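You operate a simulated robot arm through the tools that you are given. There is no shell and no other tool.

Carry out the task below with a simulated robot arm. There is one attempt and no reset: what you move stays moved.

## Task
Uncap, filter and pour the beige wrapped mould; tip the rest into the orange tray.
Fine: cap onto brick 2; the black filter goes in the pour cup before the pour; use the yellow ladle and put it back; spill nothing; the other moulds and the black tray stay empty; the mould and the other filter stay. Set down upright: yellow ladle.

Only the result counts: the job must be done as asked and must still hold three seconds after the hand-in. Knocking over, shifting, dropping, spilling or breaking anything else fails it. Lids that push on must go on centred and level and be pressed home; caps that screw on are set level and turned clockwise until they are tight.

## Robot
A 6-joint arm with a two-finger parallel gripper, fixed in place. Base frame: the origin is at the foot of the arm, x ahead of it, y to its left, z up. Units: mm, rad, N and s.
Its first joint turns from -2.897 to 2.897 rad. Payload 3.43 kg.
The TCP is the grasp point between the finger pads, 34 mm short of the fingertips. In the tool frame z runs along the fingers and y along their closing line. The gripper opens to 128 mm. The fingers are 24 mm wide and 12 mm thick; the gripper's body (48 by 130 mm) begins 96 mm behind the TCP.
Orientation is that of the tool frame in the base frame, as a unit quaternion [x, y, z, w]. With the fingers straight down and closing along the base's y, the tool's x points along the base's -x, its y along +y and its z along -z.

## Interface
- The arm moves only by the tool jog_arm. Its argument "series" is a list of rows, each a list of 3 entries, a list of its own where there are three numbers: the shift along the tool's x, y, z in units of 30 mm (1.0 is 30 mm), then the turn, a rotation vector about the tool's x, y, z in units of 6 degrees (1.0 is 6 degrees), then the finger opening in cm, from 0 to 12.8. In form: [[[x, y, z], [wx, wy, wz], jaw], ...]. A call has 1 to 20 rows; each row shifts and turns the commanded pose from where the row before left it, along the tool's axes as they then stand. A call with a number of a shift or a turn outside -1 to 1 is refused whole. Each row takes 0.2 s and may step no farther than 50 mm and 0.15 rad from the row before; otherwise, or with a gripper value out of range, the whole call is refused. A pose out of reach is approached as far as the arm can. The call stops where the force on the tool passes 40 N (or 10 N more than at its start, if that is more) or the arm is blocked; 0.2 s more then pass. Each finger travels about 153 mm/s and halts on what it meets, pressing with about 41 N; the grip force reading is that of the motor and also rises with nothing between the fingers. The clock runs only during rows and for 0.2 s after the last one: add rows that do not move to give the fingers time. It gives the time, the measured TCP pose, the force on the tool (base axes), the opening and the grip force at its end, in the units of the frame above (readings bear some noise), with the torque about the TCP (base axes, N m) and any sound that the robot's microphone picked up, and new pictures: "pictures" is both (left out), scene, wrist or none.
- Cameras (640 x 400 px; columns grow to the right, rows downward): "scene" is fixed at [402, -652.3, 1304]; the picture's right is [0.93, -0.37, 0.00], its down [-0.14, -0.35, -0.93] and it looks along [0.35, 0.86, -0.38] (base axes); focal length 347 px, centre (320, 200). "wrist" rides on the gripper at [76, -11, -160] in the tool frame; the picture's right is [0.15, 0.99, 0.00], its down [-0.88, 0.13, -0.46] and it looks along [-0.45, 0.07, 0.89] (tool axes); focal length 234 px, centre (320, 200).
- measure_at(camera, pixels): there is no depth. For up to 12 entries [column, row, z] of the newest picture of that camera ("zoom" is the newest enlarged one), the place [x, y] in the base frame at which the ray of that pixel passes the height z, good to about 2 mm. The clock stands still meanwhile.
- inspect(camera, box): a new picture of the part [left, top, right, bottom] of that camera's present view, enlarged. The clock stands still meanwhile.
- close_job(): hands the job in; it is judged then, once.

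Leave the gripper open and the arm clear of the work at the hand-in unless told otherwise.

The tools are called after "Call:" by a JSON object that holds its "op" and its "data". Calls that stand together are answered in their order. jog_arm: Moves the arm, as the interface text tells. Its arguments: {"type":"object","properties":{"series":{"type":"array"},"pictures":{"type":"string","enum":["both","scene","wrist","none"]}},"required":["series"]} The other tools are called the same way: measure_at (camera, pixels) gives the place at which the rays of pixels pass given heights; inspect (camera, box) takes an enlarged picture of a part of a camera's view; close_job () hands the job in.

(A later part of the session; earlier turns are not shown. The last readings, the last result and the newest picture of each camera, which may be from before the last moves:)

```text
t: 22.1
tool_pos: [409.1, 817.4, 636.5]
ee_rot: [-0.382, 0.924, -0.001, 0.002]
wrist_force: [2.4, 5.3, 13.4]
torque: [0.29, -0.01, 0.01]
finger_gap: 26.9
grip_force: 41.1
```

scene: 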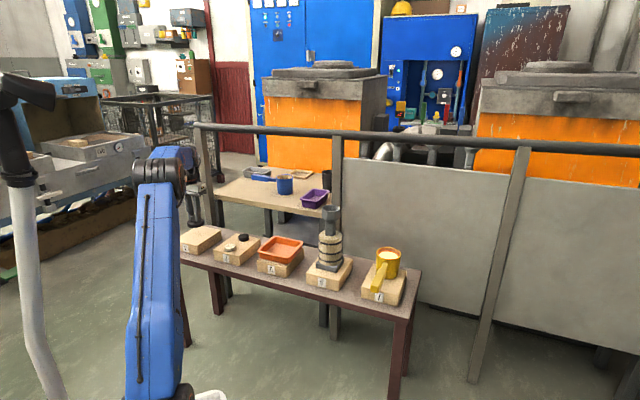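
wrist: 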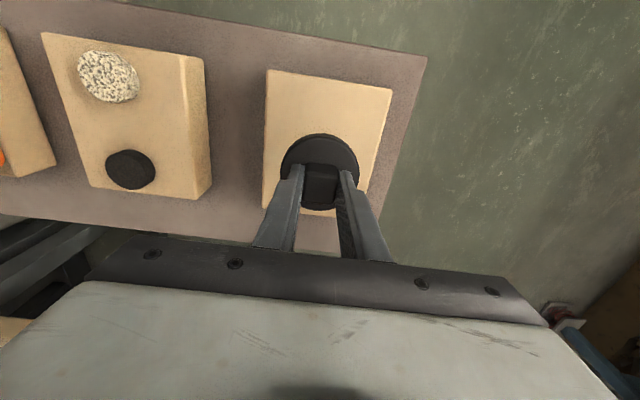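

Call:
{"op": "jog_arm", "data": {"series": [[[0, 0, -0.045], [0, 0, 0], 2.0], [[0, 0, 0], [0, 0, 0], 2.0]], "pictures": "none"}}

```text
t: 22.7
tool_pos: [409.4, 817.9, 638.0]
ee_rot: [-0.382, 0.924, -0.001, 0.002]
wrist_force: [0.0, -0.3, -0.2]
torque: [0.01, -0.01, 0.01]
finger_gap: 26.7
grip_force: 40.5
```

The load is relieved. I open the fingers in steps and rise.

Call:
{"op": "jog_arm", "data": {"series": [[[0, 0, 0], [0, 0, 0], 2.8], [[0, 0, 0], [0, 0, 0], 3.2], [[0, 0, 0], [0, 0, 0], 4.0], [[0, 0, 0], [0, 0, 0], 5.0], [[0, 0, -0.3], [0, 0, 0], 5.0], [[0, 0, -0.8], [0, 0, 0], 5.0], [[0, 0, -0.9], [0, 0, 0], 5.0], [[0, 0, -0.9], [0, 0, 0], 6.0], [[0, 0, -0.9], [0, 0, 0], 6.0], [[0, 0, 0], [0, 0, 0], 6.0]]}}

Call:
{"op": "inspect", "data": {"camera": "scene", "box": [170, 195, 260, 265]}}

Call:
{"op": "inspect", "data": {"camera": "wrist", "box": [220, 20, 420, 220]}}

```text
t: 24.9
tool_pos: [408.0, 817.9, 753.7]
ee_rot: [-0.382, 0.924, -0.001, 0.001]
wrist_force: [0.4, 0.1, 0.8]
torque: [0.0, 0.02, 0.01]
finger_gap: 60.0
grip_force: 0.0
```

scene: 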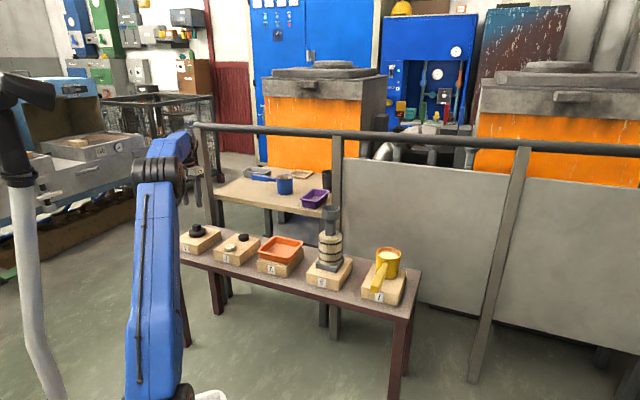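
wrist: 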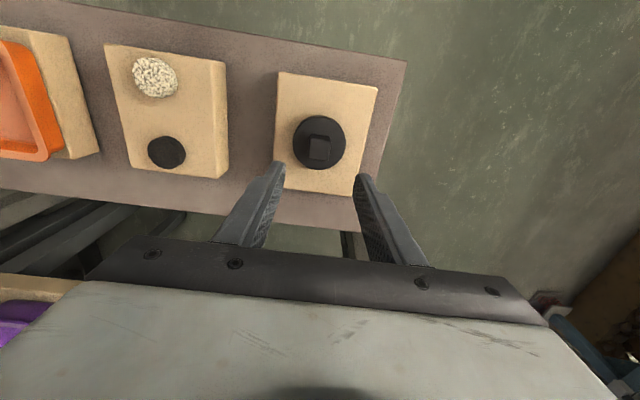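

```text
5.71 times, centred on (215, 230) of scene
```

zoom: 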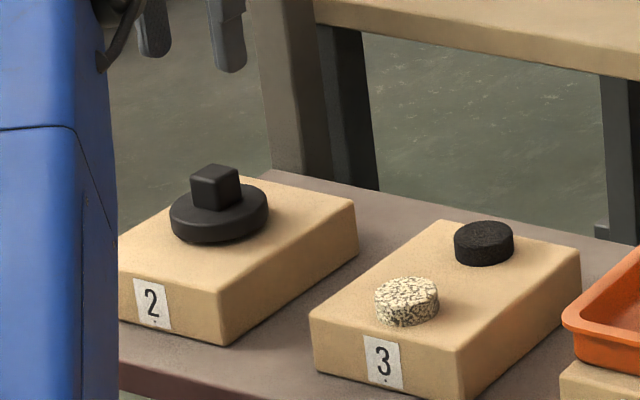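

```text
2.00 times, centred on (320, 120) of wrist
```

zoom: 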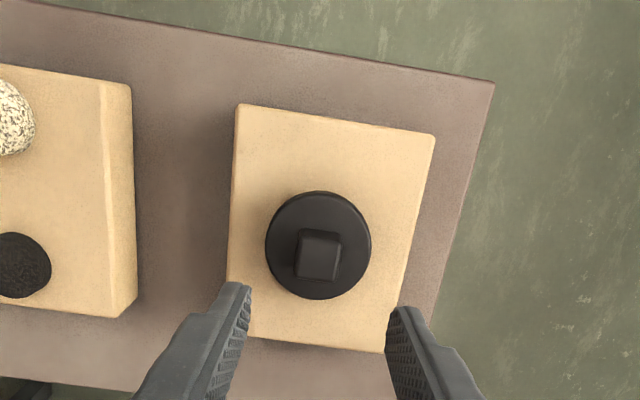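

The cap stands upright on brick 2. I use the known release point (409, 818) to calibrate heights: I measure the knob top at several z values, and the black filter too.

Call:
{"op": "measure_at", "data": {"camera": "wrist", "pixels": [[319.5, 148.5, 625], [319.5, 148.5, 615], [319.5, 148.5, 605], [319, 142.5, 595], [319, 142.5, 585], [166, 152, 600], [166, 152, 590], [166, 152, 580], [155, 77, 590], [155, 77, 580]]}}

Call:
{"op": "inspect", "data": {"camera": "wrist", "box": [100, 30, 240, 190]}}

```text
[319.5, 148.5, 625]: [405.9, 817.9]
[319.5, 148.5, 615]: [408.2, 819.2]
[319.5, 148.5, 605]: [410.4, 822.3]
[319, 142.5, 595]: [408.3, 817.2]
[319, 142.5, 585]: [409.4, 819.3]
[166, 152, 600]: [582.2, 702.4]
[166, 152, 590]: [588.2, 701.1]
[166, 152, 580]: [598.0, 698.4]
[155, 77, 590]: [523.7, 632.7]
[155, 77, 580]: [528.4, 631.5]
```

```text
2.50 times, centred on (170, 110) of wrist
```

zoom: 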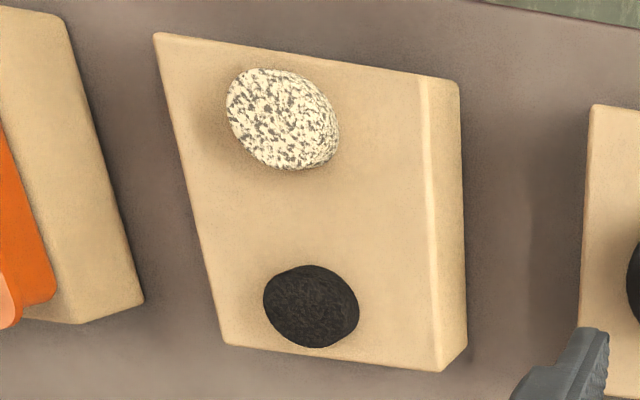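

Heights: knob top about 617, disc top about 591, so the brick tops are z≈577. The black filter is at about (590, 701). I move above it with the fingers open for a close look.

Call:
{"op": "jog_arm", "data": {"series": [[[-0.1, -0.4, 0], [0, 0, 0], 7.0], [[-0.205, -0.94, 0.1], [0, 0, 0], 7.0], [[-0.205, -0.94, 0.2], [0, 0, 0], 7.0], [[-0.205, -0.94, 0.2], [0, 0, 0], 7.0], [[-0.205, -0.94, 0.2], [0, 0, 0], 7.0], [[-0.205, -0.94, 0.2], [0, 0, 0], 7.0], [[-0.205, -0.94, 0.2], [0, 0, 0], 7.0], [[-0.205, -0.94, 0], [0, 0, 0], 7.0], [[0, 0, 0], [0, 0, 0], 7.0]]}}

Call:
{"op": "inspect", "data": {"camera": "wrist", "box": [200, 50, 420, 230]}}

```text
t: 26.9
tool_pos: [590.0, 701.4, 718.7]
ee_rot: [-0.381, 0.924, 0.0, 0.001]
wrist_force: [-0.3, 0.8, 0.4]
torque: [-0.01, 0.01, 0.0]
finger_gap: 70.0
grip_force: 0.1
```

scene: 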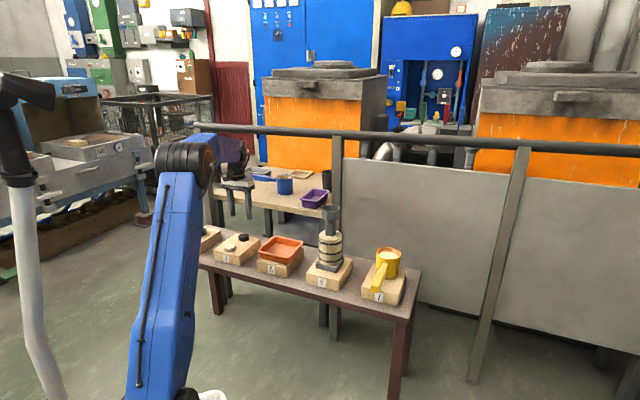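
wrist: 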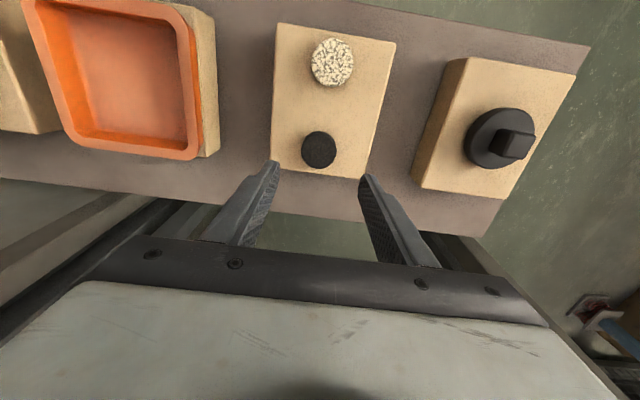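

```text
2.22 times, centred on (310, 140) of wrist
```

zoom: 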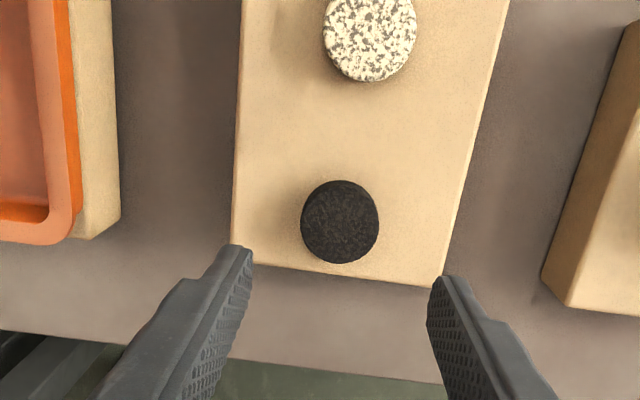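

The black filter (about 43 mm across) is directly under the grasp point. I descend to TCP z 640, with tips about 13 mm above the expected filter top, and check visually.

Call:
{"op": "jog_arm", "data": {"series": [[[0, 0, 0.7], [0, 0, 0], 7.0], [[0, 0, 0.8], [0, 0, 0], 7.0], [[0, 0, 0.7], [0, 0, 0], 7.0], [[0, 0, 0.4], [0, 0, 0], 7.0], [[0, 0, 0], [0, 0, 0], 7.0]]}}

Call:
{"op": "inspect", "data": {"camera": "wrist", "box": [220, 90, 420, 250]}}

Call:
{"op": "inspect", "data": {"camera": "scene", "box": [210, 200, 275, 260]}}

```text
t: 28.1
tool_pos: [587.3, 702.6, 641.1]
ee_rot: [-0.382, 0.924, 0.0, 0.002]
wrist_force: [0.2, 0.8, -0.1]
torque: [0.03, -0.01, -0.01]
finger_gap: 70.1
grip_force: 0.0
```

scene: 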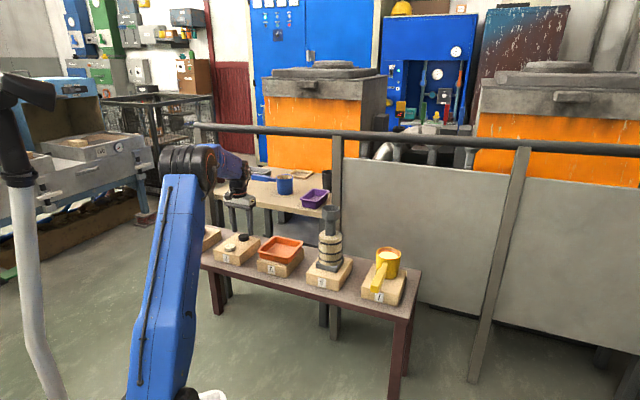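
wrist: 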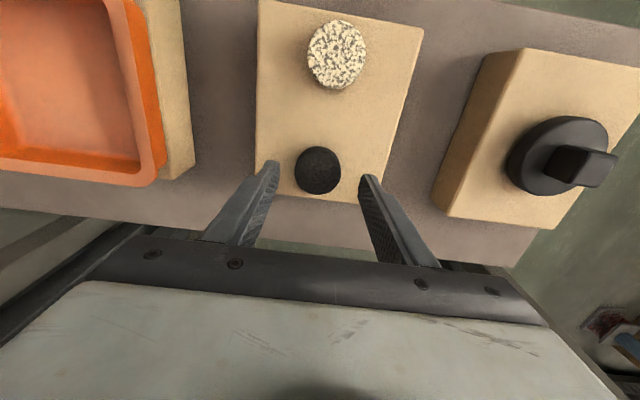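

```text
2.50 times, centred on (320, 170) of wrist
```

zoom: 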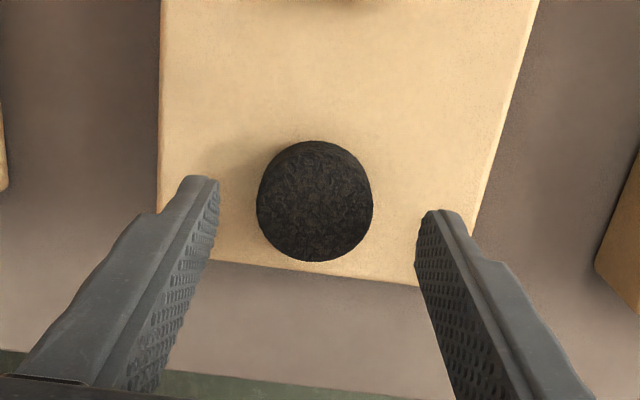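

```text
6.67 times, centred on (242, 230) of scene
```

zoom: 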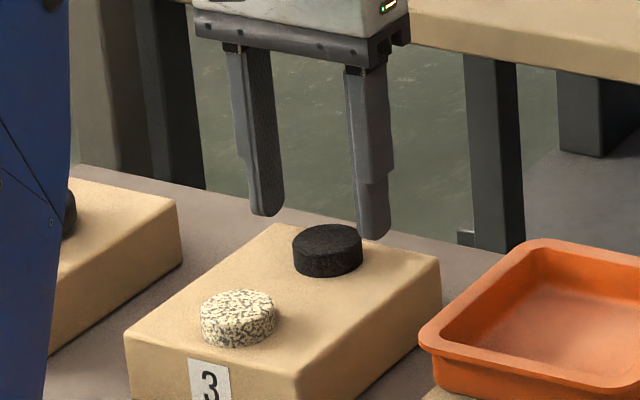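

The filter top is about 593.5 by the scene view, with tips at 607. I lower 21 mm for about 7.5 mm of overlap and close in small steps.

Call:
{"op": "jog_arm", "data": {"series": [[[-0.03, 0, 0.4], [0, 0, 0], 7.0], [[0, 0, 0.3], [0, 0, 0], 6.0], [[0, 0, 0], [0, 0, 0], 5.2], [[0, 0, 0], [0, 0, 0], 4.9], [[0, 0, 0], [0, 0, 0], 4.7], [[0, 0, 0], [0, 0, 0], 4.6], [[0, 0, 0], [0, 0, 0], 4.5], [[0, 0, 0], [0, 0, 0], 4.4], [[0, 0, 0], [0, 0, 0], 4.3], [[0, 0, 0], [0, 0, 0], 4.2], [[0, 0, 0], [0, 0, 0], 4.1], [[0, 0, 0], [0, 0, 0], 4.0], [[0, 0, 0], [0, 0, 0], 3.8], [[0, 0, 0], [0, 0, 0], 3.6], [[0, 0, 0], [0, 0, 0], 3.6]]}}

Call:
{"op": "inspect", "data": {"camera": "wrist", "box": [220, 90, 420, 250]}}

Call:
{"op": "inspect", "data": {"camera": "scene", "box": [210, 200, 275, 260]}}

```text
t: 31.3
tool_pos: [588.9, 702.8, 620.7]
ee_rot: [-0.381, 0.925, 0.0, 0.002]
wrist_force: [0.0, -0.8, 0.9]
torque: [0.02, -0.01, 0.0]
finger_gap: 41.2
grip_force: 41.0
```

scene: 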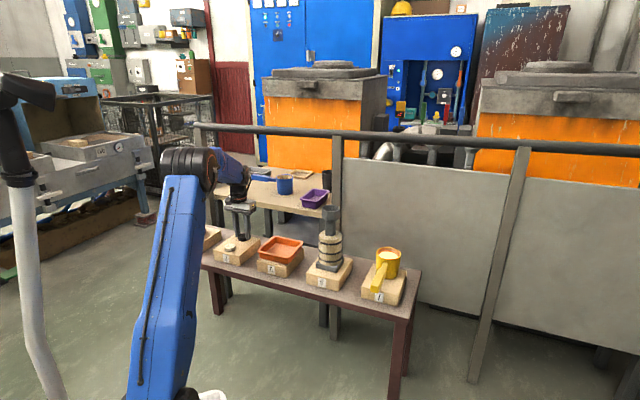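
wrist: 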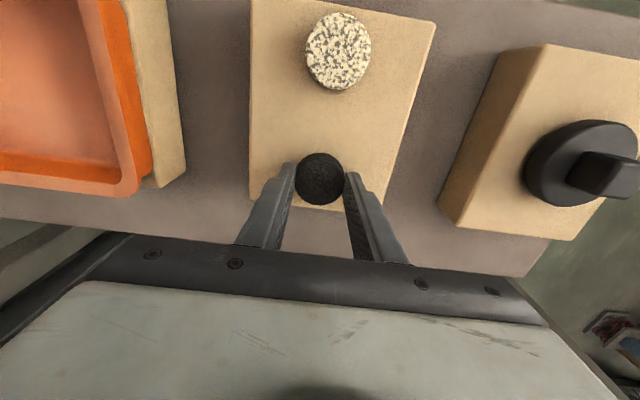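

```text
2.50 times, centred on (320, 170) of wrist
```

zoom: 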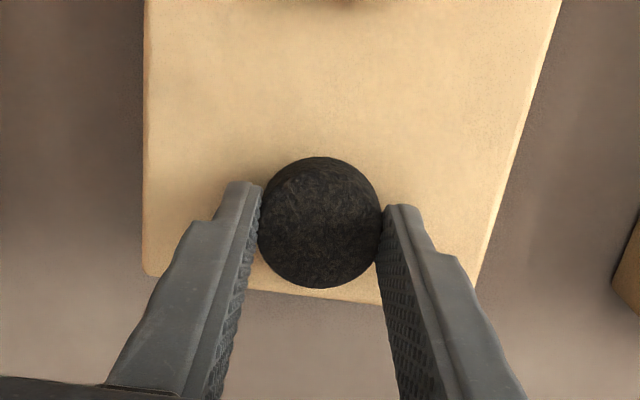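

```text
6.67 times, centred on (242, 230) of scene
```

zoom: 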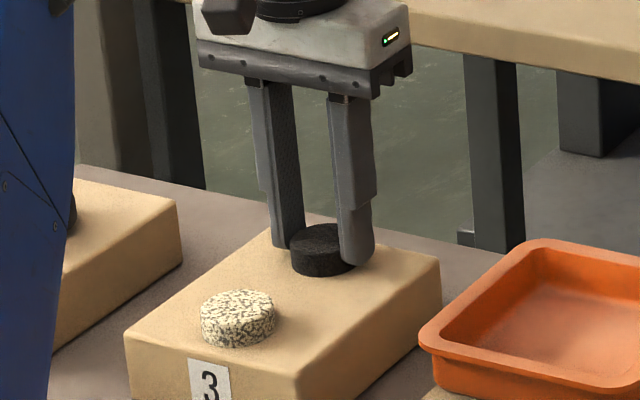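

The filter is gripped (gap 41.2 mm, 41 N). I lift gently and check that it came along.

Call:
{"op": "jog_arm", "data": {"series": [[[0, 0, -0.1], [0, 0, 0], 3.6], [[0, 0, -0.3], [0, 0, 0], 3.6], [[0, 0, -0.6], [0, 0, 0], 3.6], [[0, 0, -0.8], [0, 0, 0], 3.6], [[0, 0, -0.9], [0, 0, 0], 3.6], [[0, 0, -0.9], [0, 0, 0], 3.6], [[0, 0, -0.9], [0, 0, 0], 3.6], [[0, 0, -0.9], [0, 0, 0], 3.6], [[0, 0, -0.9], [0, 0, 0], 3.6], [[0, 0, -0.9], [0, 0, 0], 3.6], [[0, 0, -0.9], [0, 0, 0], 3.6], [[0, 0, -0.9], [0, 0, 0], 3.6], [[0, 0, -0.5], [0, 0, 0], 3.6], [[0, 0, 0], [0, 0, 0], 3.6]]}}

Call:
{"op": "inspect", "data": {"camera": "wrist", "box": [220, 90, 420, 250]}}

Call:
{"op": "inspect", "data": {"camera": "scene", "box": [200, 130, 300, 260]}}

```text
t: 34.3
tool_pos: [588.5, 701.1, 904.9]
ee_rot: [-0.382, 0.924, 0.0, 0.002]
wrist_force: [0.4, 0.3, -1.3]
torque: [0.05, -0.02, 0.03]
finger_gap: 41.2
grip_force: 40.9
```

scene: 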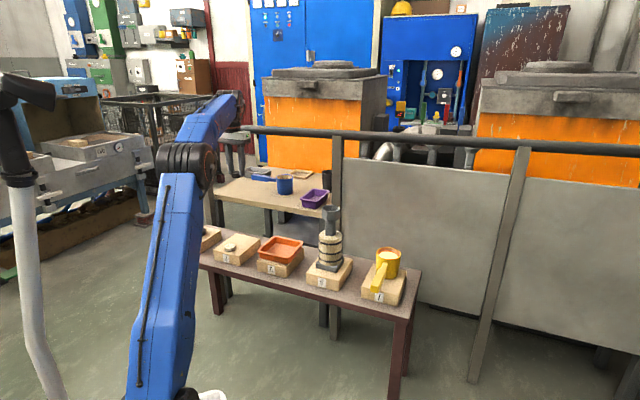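
wrist: 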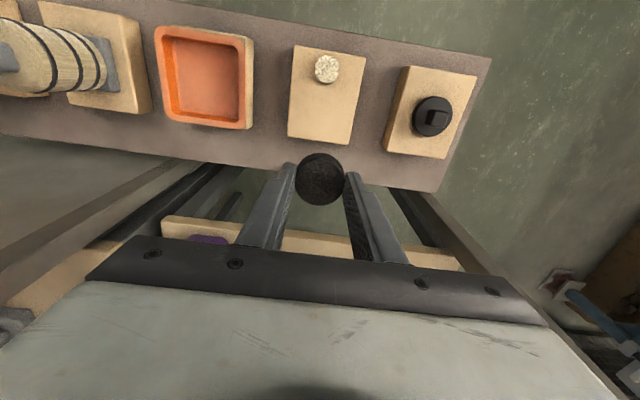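

```text
2.50 times, centred on (320, 170) of wrist
```

zoom: 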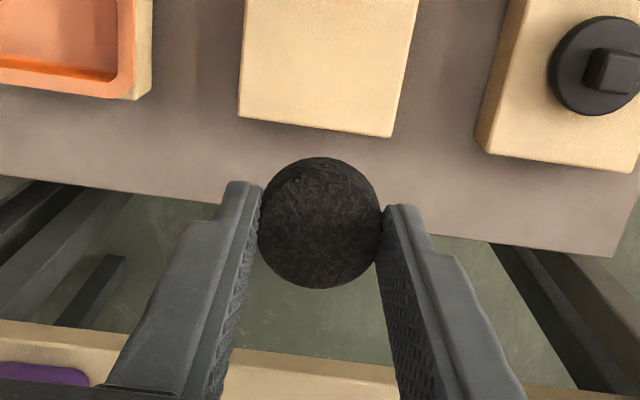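

```text
3.08 times, centred on (250, 195) of scene
```

zoom: 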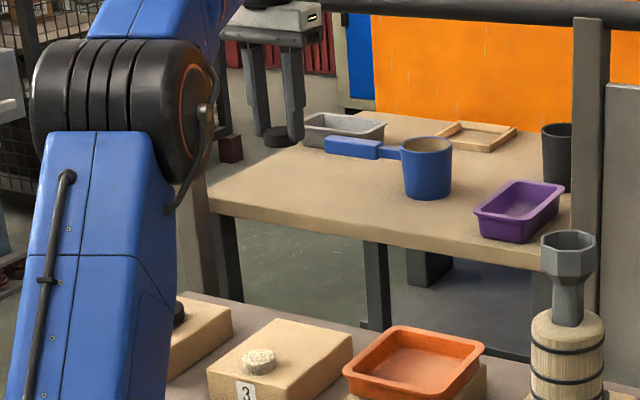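

The filter is held well. I carry it toward the mould and stop about 78 mm short of the cup, so I can see the cup opening beside it.

Call:
{"op": "jog_arm", "data": {"series": [[[0.05, -0.4, 0], [0, 0, 0], 3.6], [[0.12, -0.92, 0], [0, 0, 0], 3.6], [[0.12, -0.92, 0], [0, 0, 0], 3.6], [[0.12, -0.92, 0], [0, 0, 0], 3.6], [[0.12, -0.92, 0], [0, 0, 0], 3.6], [[0.12, -0.92, 0], [0, 0, 0], 3.6], [[0.12, -0.92, 0], [0, 0, 0], 3.6], [[0.12, -0.92, 0], [0, 0, 0], 3.6], [[0.12, -0.92, 0], [0, 0, 0], 3.6], [[0.12, -0.92, 0], [0, 0, 0], 3.6], [[0.12, -0.92, 0], [0, 0, 0], 3.6], [[0.12, -0.92, 0], [0, 0, 0], 3.6], [[0.05, -0.8, 0], [0, 0, 0], 3.6], [[0, 0, 0], [0, 0, 0], 3.6]]}}

Call:
{"op": "inspect", "data": {"camera": "wrist", "box": [180, 60, 380, 220]}}

Call:
{"op": "inspect", "data": {"camera": "scene", "box": [300, 160, 365, 230]}}

```text
t: 37.3
tool_pos: [798.2, 432.2, 904.8]
ee_rot: [-0.382, 0.924, -0.001, 0.001]
wrist_force: [-0.5, 0.4, -0.6]
torque: [0.01, 0.02, 0.0]
finger_gap: 41.2
grip_force: 40.4
```

scene: 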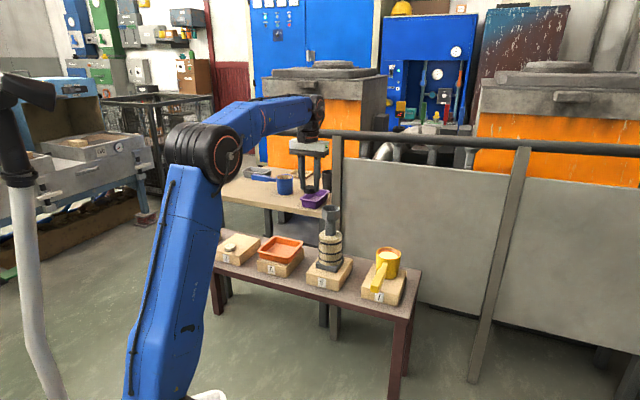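
wrist: 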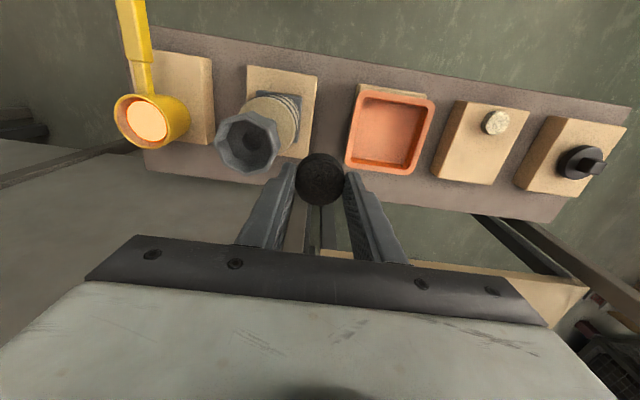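

```text
2.50 times, centred on (280, 140) of wrist
```

zoom: 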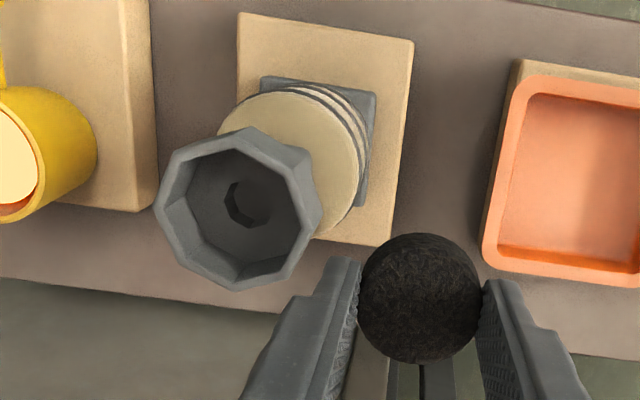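

```text
5.71 times, centred on (332, 195) of scene
```

zoom: 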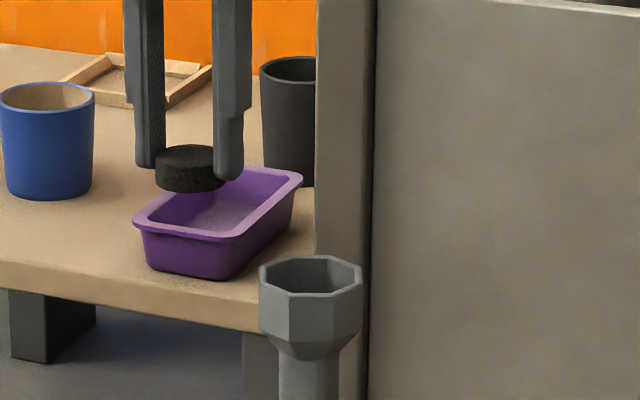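

The cup opening is an octagon about 72 mm across outside and about 52 mm inside. I measure its rim centre at candidate heights.

Call:
{"op": "measure_at", "data": {"camera": "wrist", "pixels": [[247.6, 144, 800], [247.6, 144, 810], [247.6, 144, 820], [215, 141, 810], [281, 146, 810], [255, 112, 810], [241, 176, 810], [250, 143, 770]]}}

Call:
{"op": "measure_at", "data": {"camera": "scene", "pixels": [[330.2, 208.5, 800], [330.2, 208.5, 820], [321.3, 209.5, 810], [339.2, 209.5, 810]]}}

```text
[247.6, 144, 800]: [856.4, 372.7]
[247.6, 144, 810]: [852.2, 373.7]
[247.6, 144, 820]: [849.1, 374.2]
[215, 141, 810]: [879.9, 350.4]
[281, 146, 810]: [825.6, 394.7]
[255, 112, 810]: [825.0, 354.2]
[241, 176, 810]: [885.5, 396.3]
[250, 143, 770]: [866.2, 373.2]
```

```text
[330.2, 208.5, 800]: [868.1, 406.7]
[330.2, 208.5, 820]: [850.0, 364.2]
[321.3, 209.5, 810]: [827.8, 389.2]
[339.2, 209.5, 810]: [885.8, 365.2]
```

The rim is at z≈808–815, centred at (854, 374.5). I centre the filter over it and go down to TCP z≈858, so the filter bottom is just above the rim.

Call:
{"op": "jog_arm", "data": {"series": [[[0.01, -0.9, 0], [0, 0, 0], 3.6], [[0.01, -0.9, 0], [0, 0, 0], 3.6], [[0.01, -0.7, 0.1], [0, 0, 0], 3.6], [[0, -0.18, 0.3], [0, 0, 0], 3.6], [[0, 0, 0.6], [0, 0, 0], 3.6], [[0, 0, 0.4], [0, 0, 0], 3.6], [[0, 0, 0.16], [0, 0, 0], 3.6], [[0, 0, 0], [0, 0, 0], 3.6]]}}

Call:
{"op": "inspect", "data": {"camera": "wrist", "box": [240, 100, 400, 230]}}

Call:
{"op": "inspect", "data": {"camera": "scene", "box": [300, 180, 365, 230]}}

```text
t: 39.1
tool_pos: [853.8, 374.4, 860.5]
ee_rot: [-0.382, 0.924, 0.0, 0.002]
wrist_force: [0.1, -1.2, 0.1]
torque: [-0.02, 0.0, 0.01]
finger_gap: 41.2
grip_force: 41.0
```

scene: 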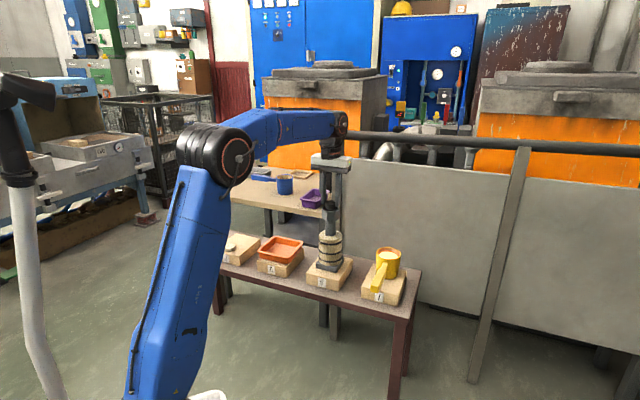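
wrist: 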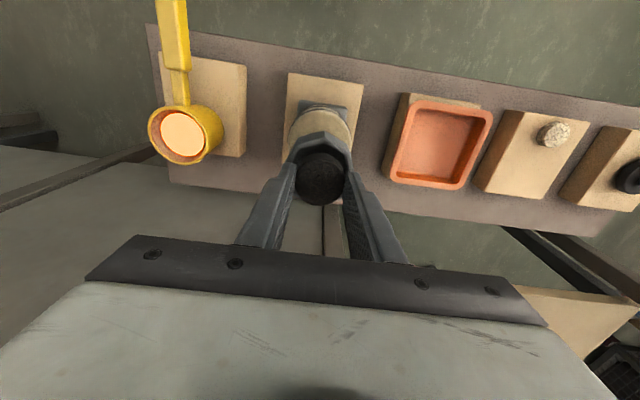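

```text
3.08 times, centred on (320, 165) of wrist
```

zoom: 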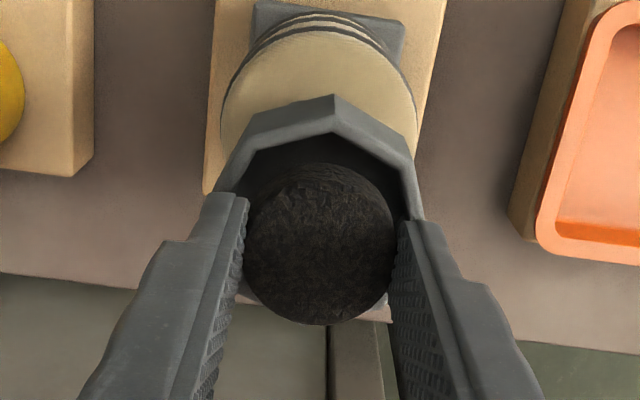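

```text
8.00 times, centred on (332, 205) of scene
```

zoom: 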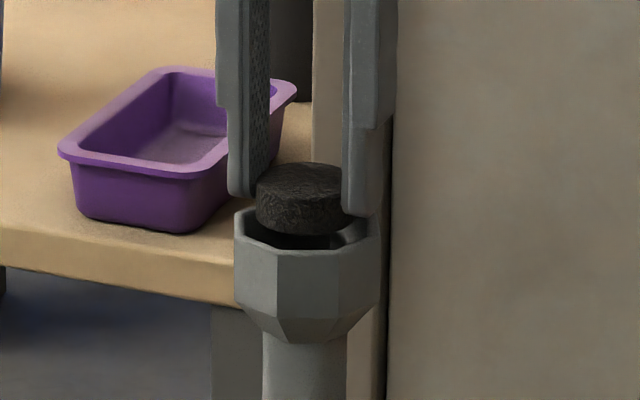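

The filter is centred over the opening, about 7 mm above the rim. I lower 12 mm, in steps, so it enters the cup while the tips stay above the rim.

Call:
{"op": "jog_arm", "data": {"series": [[[0, 0, 0.13], [0, 0, 0], 3.6], [[0, 0, 0.13], [0, 0, 0], 3.6], [[0, 0, 0.07], [0, 0, 0], 3.6], [[0, 0, 0.07], [0, 0, 0], 3.6], [[0, 0, 0], [0, 0, 0], 3.6]], "pictures": "wrist"}}

Call:
{"op": "inspect", "data": {"camera": "scene", "box": [300, 180, 365, 230]}}

Call:
{"op": "inspect", "data": {"camera": "wrist", "box": [240, 100, 400, 230]}}

```text
t: 40.3
tool_pos: [853.5, 373.7, 850.8]
ee_rot: [-0.382, 0.924, 0.002, 0.004]
wrist_force: [4.0, -2.3, 31.3]
torque: [-0.16, 0.32, -0.01]
finger_gap: 41.4
grip_force: 40.9
```

wrist: 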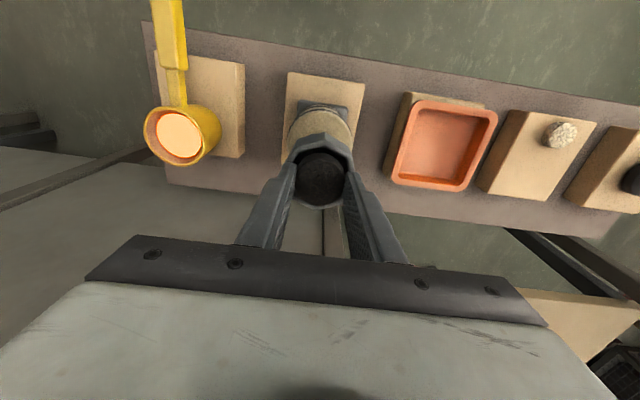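

```text
8.00 times, centred on (332, 205) of scene
```

zoom: 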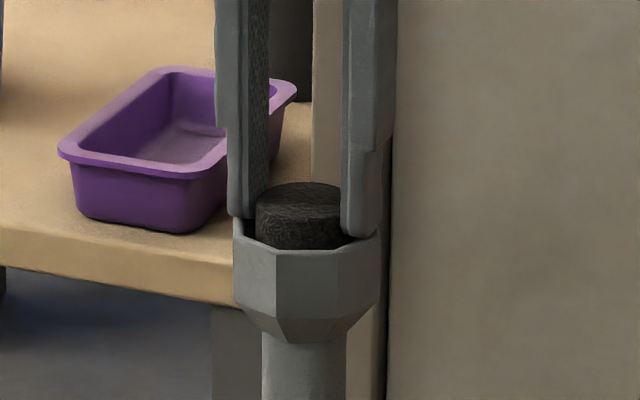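

```text
3.08 times, centred on (320, 165) of wrist
```

zoom: 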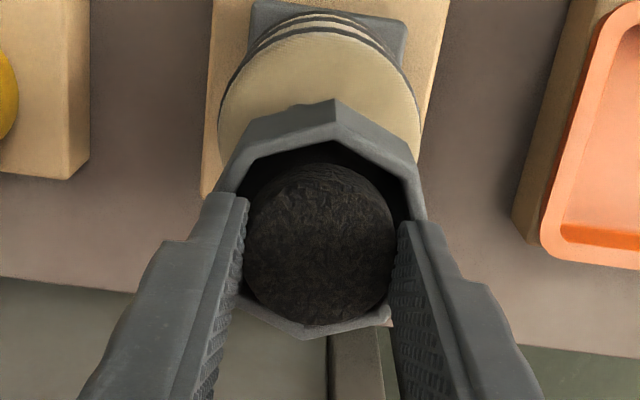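

The tips rest on the rim (31 N) with the filter partly in the cup. I raise 3 mm to unload and then check before opening.

Call:
{"op": "jog_arm", "data": {"series": [[[0, 0, -0.05], [0, 0, 0], 3.6], [[0, 0, -0.04], [0, 0, 0], 3.6], [[0, 0, 0], [0, 0, 0], 3.6]], "pictures": "none"}}

```text
t: 41.1
tool_pos: [853.2, 374.9, 849.8]
ee_rot: [-0.383, 0.924, 0.0, 0.002]
wrist_force: [3.4, -0.5, 18.3]
torque: [-0.03, 0.15, -0.06]
finger_gap: 41.0
grip_force: 40.8
```

Call:
{"op": "jog_arm", "data": {"series": [[[0, 0, -0.07], [0, 0, 0], 3.6], [[0, 0, 0], [0, 0, 0], 3.6]], "pictures": "none"}}

Call:
{"op": "inspect", "data": {"camera": "scene", "box": [300, 180, 365, 230]}}

```text
t: 41.7
tool_pos: [854.9, 374.9, 851.7]
ee_rot: [-0.381, 0.925, 0.0, 0.001]
wrist_force: [0.3, 0.8, -0.3]
torque: [-0.04, 0.01, 0.03]
finger_gap: 41.2
grip_force: 40.9
```

```text
8.00 times, centred on (332, 205) of scene
```

zoom: 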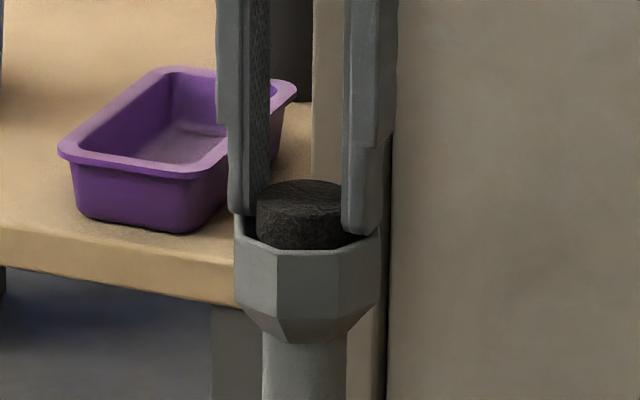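

The load is off and the filter's lower part is inside the cup. I open the fingers to drop it in, then rise.

Call:
{"op": "jog_arm", "data": {"series": [[[0, 0, 0], [0, 0, 0], 5.5], [[0, 0, 0], [0, 0, 0], 6.0], [[0, 0, -0.3], [0, 0, 0], 6.0], [[0, 0, -0.8], [0, 0, 0], 6.0], [[0, 0, -0.9], [0, 0, 0], 6.0], [[0, 0, -0.9], [0, 0, 0], 7.0], [[0, 0, -0.9], [0, 0, 0], 8.0], [[0, 0, 0], [0, 0, 0], 8.0]]}}

Call:
{"op": "inspect", "data": {"camera": "scene", "box": [300, 180, 365, 230]}}

Call:
{"op": "inspect", "data": {"camera": "wrist", "box": [240, 60, 400, 220]}}

```text
t: 43.5
tool_pos: [853.3, 374.9, 966.6]
ee_rot: [-0.382, 0.924, 0.0, 0.002]
wrist_force: [0.2, 0.5, -0.6]
torque: [0.0, -0.03, 0.02]
finger_gap: 80.0
grip_force: 0.0
```

scene: 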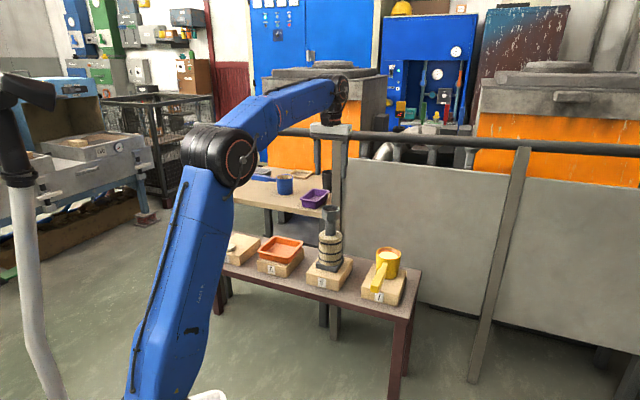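
wrist: 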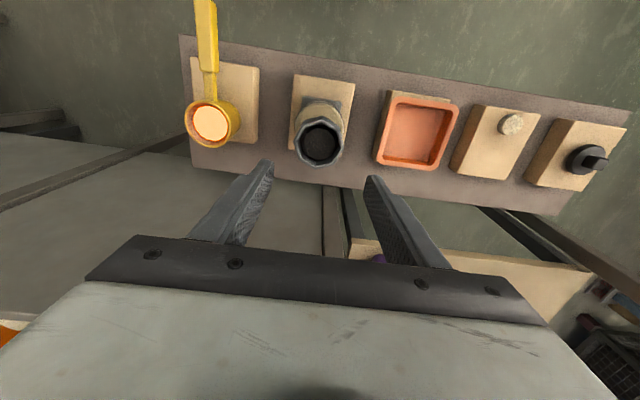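

```text
8.00 times, centred on (332, 205) of scene
```

zoom: 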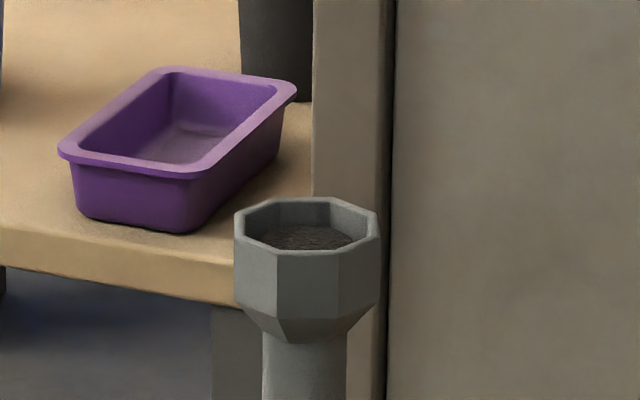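

```text
2.50 times, centred on (320, 140) of wrist
```

zoom: 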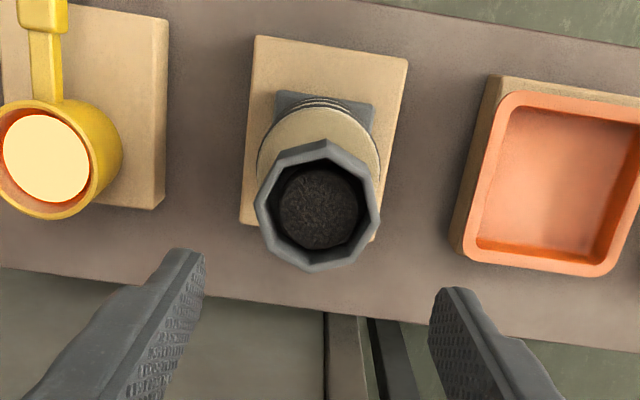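

The black filter lies level in the cup. Next is the ladle. I move above its handle at about (923, 146), keeping this hand orientation (fingers closing across the handle), to locate it precisely.

Call:
{"op": "jog_arm", "data": {"series": [[[0.2, -0.4, 0], [0, 0, 0], 8.0], [[0.47, -0.9, 0], [0, 0, 0], 8.0], [[0.47, -0.9, 0], [0, 0, 0], 8.0], [[0.47, -0.9, 0], [0, 0, 0], 8.0], [[0.47, -0.9, 0], [0, 0, 0], 8.0], [[0.47, -0.9, 0.3], [0, 0, 0], 8.0], [[0.47, -0.9, 0.6], [0, 0, 0], 8.0], [[0.47, -0.9, 0.8], [0, 0, 0], 8.0], [[0.25, -0.34, 0.8], [0, 0, 0], 8.0], [[0, 0, 0.8], [0, 0, 0], 8.0], [[0, 0, 0.8], [0, 0, 0], 8.0], [[0, 0, 0.4], [0, 0, 0], 8.0], [[0, 0, 0], [0, 0, 0], 8.0]]}}

Call:
{"op": "inspect", "data": {"camera": "wrist", "box": [200, 20, 440, 240]}}

Call:
{"op": "inspect", "data": {"camera": "scene", "box": [345, 200, 425, 310]}}

```text
t: 46.3
tool_pos: [924.3, 144.9, 830.4]
ee_rot: [-0.382, 0.924, 0.0, 0.002]
wrist_force: [-0.2, 0.2, 0.1]
torque: [-0.02, 0.0, 0.02]
finger_gap: 80.0
grip_force: 0.0
```

scene: 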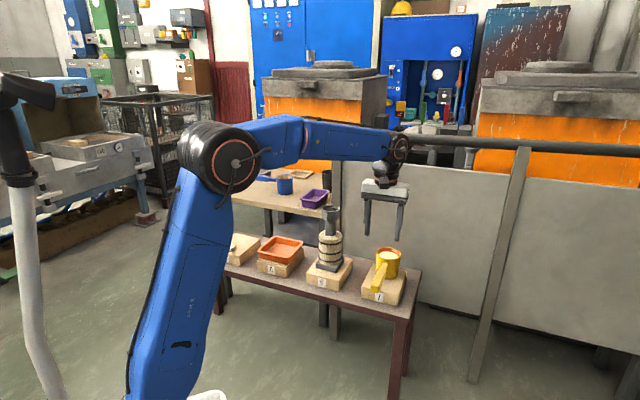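
wrist: 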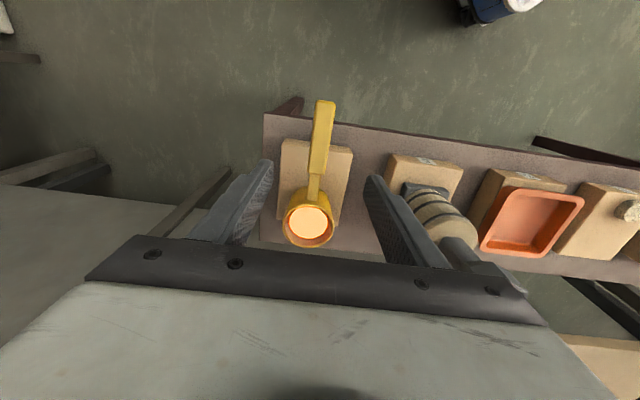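

```text
1.82 times, centred on (320, 130) of wrist
```

zoom: 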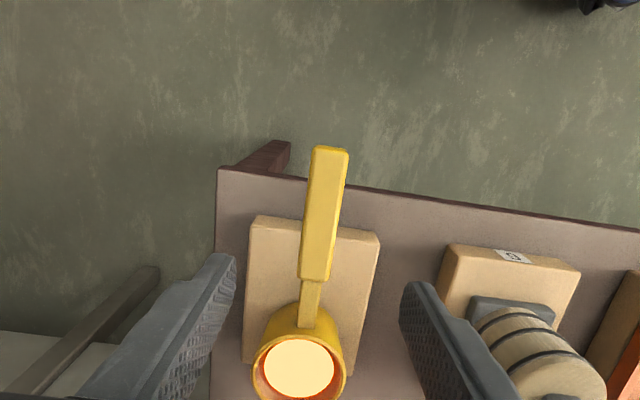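

```text
3.64 times, centred on (385, 255) of scene
```

zoom: 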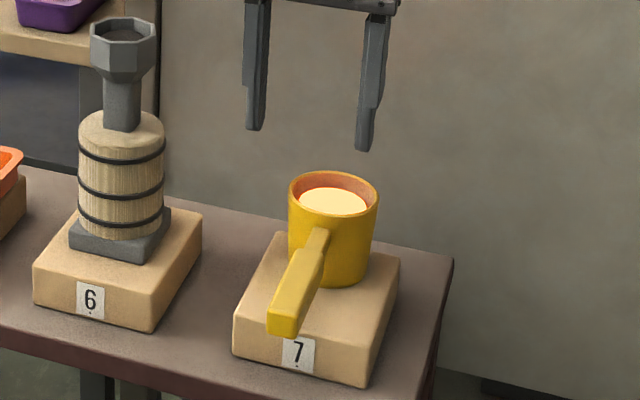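

I measure the handle end, the grip-to-neck step and the rim in this view, to triangulate with the earlier one.

Call:
{"op": "measure_at", "data": {"camera": "wrist", "pixels": [[317.8, 100.3, 640], [334.8, 103.6, 640], [326, 102, 640], [326, 102, 620], [317.3, 174.5, 640], [317.3, 174.5, 620], [308.5, 175, 635], [326, 177, 635], [309.5, 223, 660], [309.5, 223, 640], [283, 224, 655], [335, 224, 655]]}}

Call:
{"op": "inspect", "data": {"camera": "wrist", "box": [260, 150, 360, 260]}}

Call:
{"op": "measure_at", "data": {"camera": "scene", "pixels": [[376.6, 290.5, 620], [376.6, 290.5, 640], [386, 267.7, 620], [386, 267.7, 640], [388.5, 253, 640], [388.5, 253, 660]]}}

```text
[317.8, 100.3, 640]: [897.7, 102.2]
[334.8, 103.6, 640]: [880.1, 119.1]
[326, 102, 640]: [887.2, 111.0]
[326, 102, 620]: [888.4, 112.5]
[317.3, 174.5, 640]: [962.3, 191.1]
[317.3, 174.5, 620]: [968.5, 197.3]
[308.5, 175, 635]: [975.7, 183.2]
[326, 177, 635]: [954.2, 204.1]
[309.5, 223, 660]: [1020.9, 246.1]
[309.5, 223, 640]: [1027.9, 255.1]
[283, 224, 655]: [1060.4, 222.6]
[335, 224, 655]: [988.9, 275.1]
```

```text
3.64 times, centred on (310, 205) of wrist
```

zoom: 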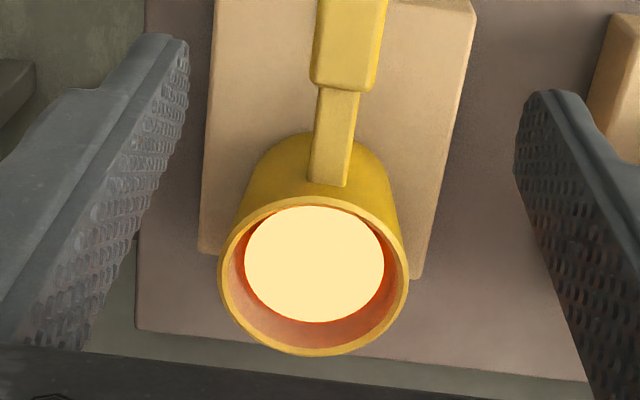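

```text
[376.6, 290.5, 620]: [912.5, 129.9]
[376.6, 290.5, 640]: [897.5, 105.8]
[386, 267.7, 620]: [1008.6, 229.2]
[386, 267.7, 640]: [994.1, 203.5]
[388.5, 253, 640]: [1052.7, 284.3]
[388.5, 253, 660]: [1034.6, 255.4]
```

Triangulated ladle geometry:
- The handle end is about (887, 111), top z≈645.
- The grip is about 105 mm long along azimuth ~46°.
- The rim centre is about (1024, 248, 655), with liquid about 7 mm below the rim.

The best grip is along the handle, with the tool horizontal, so the ladle can be rolled about its handle axis to pour. I first tip the tool up to horizontal in free air by rotating about tool y.

Call:
{"op": "jog_arm", "data": {"series": [[[0, 0, 0], [0, -0.5, 0], 6.0], [[0, 0, 0], [0, -1, 0], 6.0], [[0, 0, 0], [0, -1, 0], 6.0], [[0, 0, 0], [0, -1, 0], 6.0], [[0, 0, 0], [0, -1, 0], 6.0], [[0, 0, 0], [0, -1, 0], 6.0], [[0, 0, 0], [0, -1, 0], 6.0], [[0, 0, 0], [0, -1, 0], 6.0], [[0, 0, 0], [0, -1, 0], 6.0], [[0, 0, 0], [0, -1, 0], 6.0], [[0, 0, 0], [0, 0, 0], 6.0]]}}

```text
t: 48.7
tool_pos: [924.9, 146.0, 831.4]
ee_rot: [-0.335, 0.811, 0.182, 0.444]
wrist_force: [0.2, 0.2, -0.2]
torque: [0.0, 0.03, 0.0]
finger_gap: 59.8
grip_force: 0.1
```

scene: 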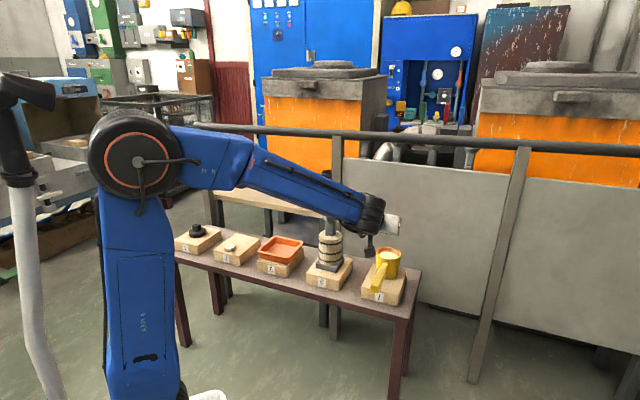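
wrist: 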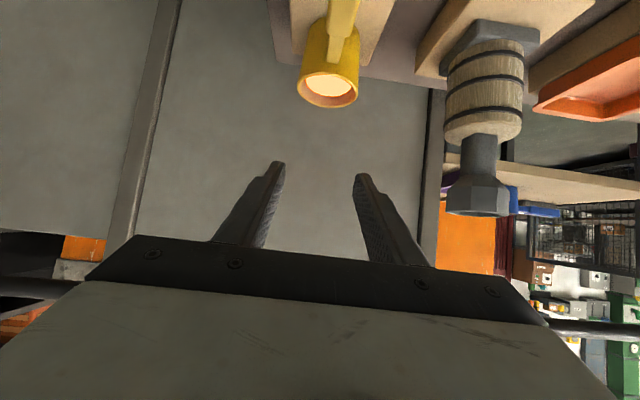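

The tilt works. I finish the last 33° to bring the tool horizontal.

Call:
{"op": "jog_arm", "data": {"series": [[[0, 0, 0], [0, -1, 0], 6.0], [[0, 0, 0], [0, -1, 0], 6.0], [[0, 0, 0], [0, -1, 0], 6.0], [[0, 0, 0], [0, -1, 0], 6.0], [[0, 0, 0], [0, -1, 0], 6.0], [[0, 0, 0], [0, -0.5, 0], 6.0], [[0, 0, 0], [0, 0, 0], 6.0]]}}

```text
t: 50.3
tool_pos: [924.7, 146.5, 831.5]
ee_rot: [-0.271, 0.652, 0.271, 0.655]
wrist_force: [-0.2, 0.4, 0.2]
torque: [0.0, 0.02, 0.02]
finger_gap: 60.0
grip_force: 0.1
```

scene: 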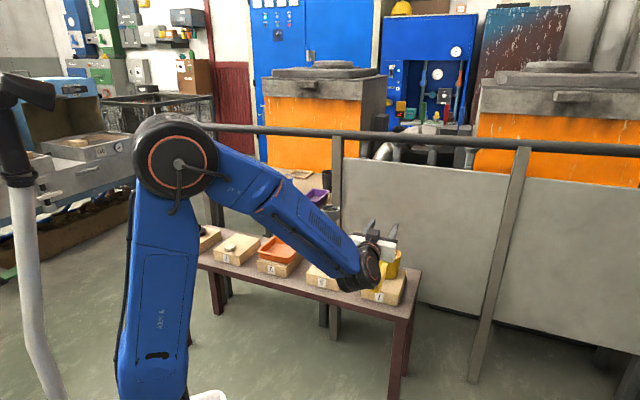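
wrist: 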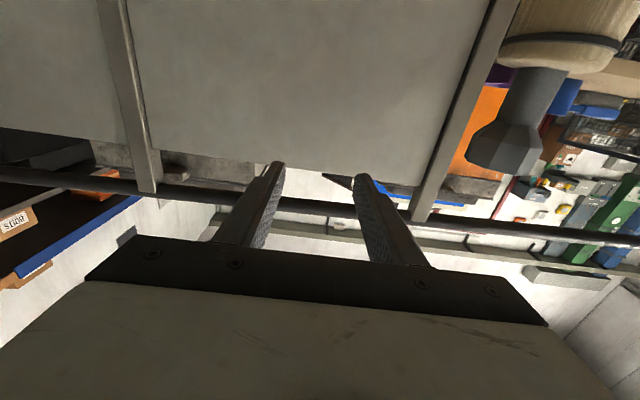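

The tool is now horizontal and pointing along azimuth 45°. Before gripping, I test here in free air that the wrist can roll +120° about the tool axis, which is the pouring motion.

Call:
{"op": "jog_arm", "data": {"series": [[[0, 0, 0], [0, 0, 1], 6.0], [[0, 0, 0], [0, 0, 1], 6.0], [[0, 0, 0], [0, 0, 1], 6.0], [[0, 0, 0], [0, 0, 1], 6.0], [[0, 0, 0], [0, 0, 1], 6.0], [[0, 0, 0], [0, 0, 1], 6.0], [[0, 0, 0], [0, 0, 1], 6.0], [[0, 0, 0], [0, 0, 1], 6.0], [[0, 0, 0], [0, 0, 1], 6.0], [[0, 0, 0], [0, 0, 1], 6.0], [[0, 0, 0], [0, 0, 1], 6.0], [[0, 0, 0], [0, 0, 1], 6.0], [[0, 0, 0], [0, 0, 1], 6.0], [[0, 0, 0], [0, 0, 1], 6.0], [[0, 0, 0], [0, 0, 1], 6.0], [[0, 0, 0], [0, 0, 1], 6.0], [[0, 0, 0], [0, 0, 1], 6.0], [[0, 0, 0], [0, 0, 1], 6.0], [[0, 0, 0], [0, 0, 1], 6.0], [[0, 0, 0], [0, 0, 1], 6.0]]}}

```text
t: 54.5
tool_pos: [924.2, 145.9, 832.1]
ee_rot: [0.43, 0.559, 0.703, 0.093]
wrist_force: [-0.6, 0.2, -0.8]
torque: [0.0, 0.01, 0.0]
finger_gap: 59.9
grip_force: 0.2
```

scene: 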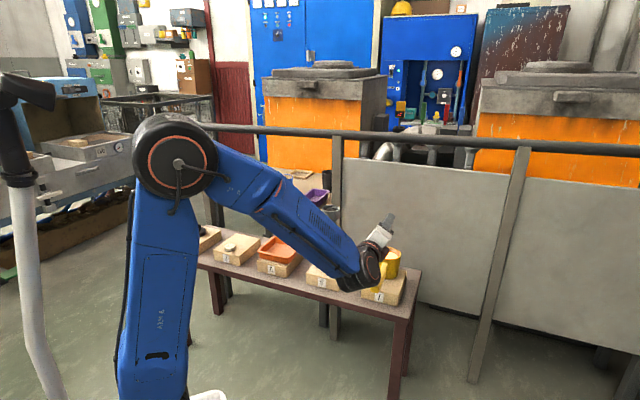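
wrist: 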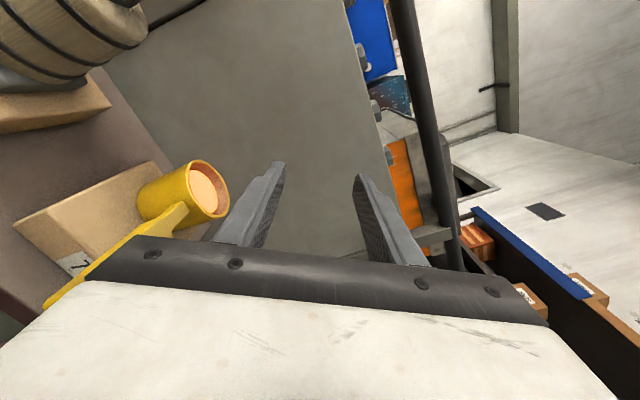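

The roll of +120° is reachable. I turn it back.

Call:
{"op": "jog_arm", "data": {"series": [[[0, 0, 0], [0, 0, -1], 6.0], [[0, 0, 0], [0, 0, -1], 6.0], [[0, 0, 0], [0, 0, -1], 6.0], [[0, 0, 0], [0, 0, -1], 6.0], [[0, 0, 0], [0, 0, -1], 6.0], [[0, 0, 0], [0, 0, -1], 6.0], [[0, 0, 0], [0, 0, -1], 6.0], [[0, 0, 0], [0, 0, -1], 6.0], [[0, 0, 0], [0, 0, -1], 6.0], [[0, 0, 0], [0, 0, -1], 6.0], [[0, 0, 0], [0, 0, -1], 6.0], [[0, 0, 0], [0, 0, -1], 6.0], [[0, 0, 0], [0, 0, -1], 6.0], [[0, 0, 0], [0, 0, -1], 6.0], [[0, 0, 0], [0, 0, -1], 6.0], [[0, 0, 0], [0, 0, -1], 6.0], [[0, 0, 0], [0, 0, -1], 6.0], [[0, 0, 0], [0, 0, -1], 6.0], [[0, 0, 0], [0, 0, -1], 6.0], [[0, 0, 0], [0, 0, -1], 6.0]], "pictures": "none"}}

```text
t: 58.7
tool_pos: [924.5, 145.8, 830.3]
ee_rot: [-0.271, 0.651, 0.27, 0.655]
wrist_force: [0.6, -1.0, 0.8]
torque: [0.0, 0.01, -0.02]
finger_gap: 59.7
grip_force: 0.0
```

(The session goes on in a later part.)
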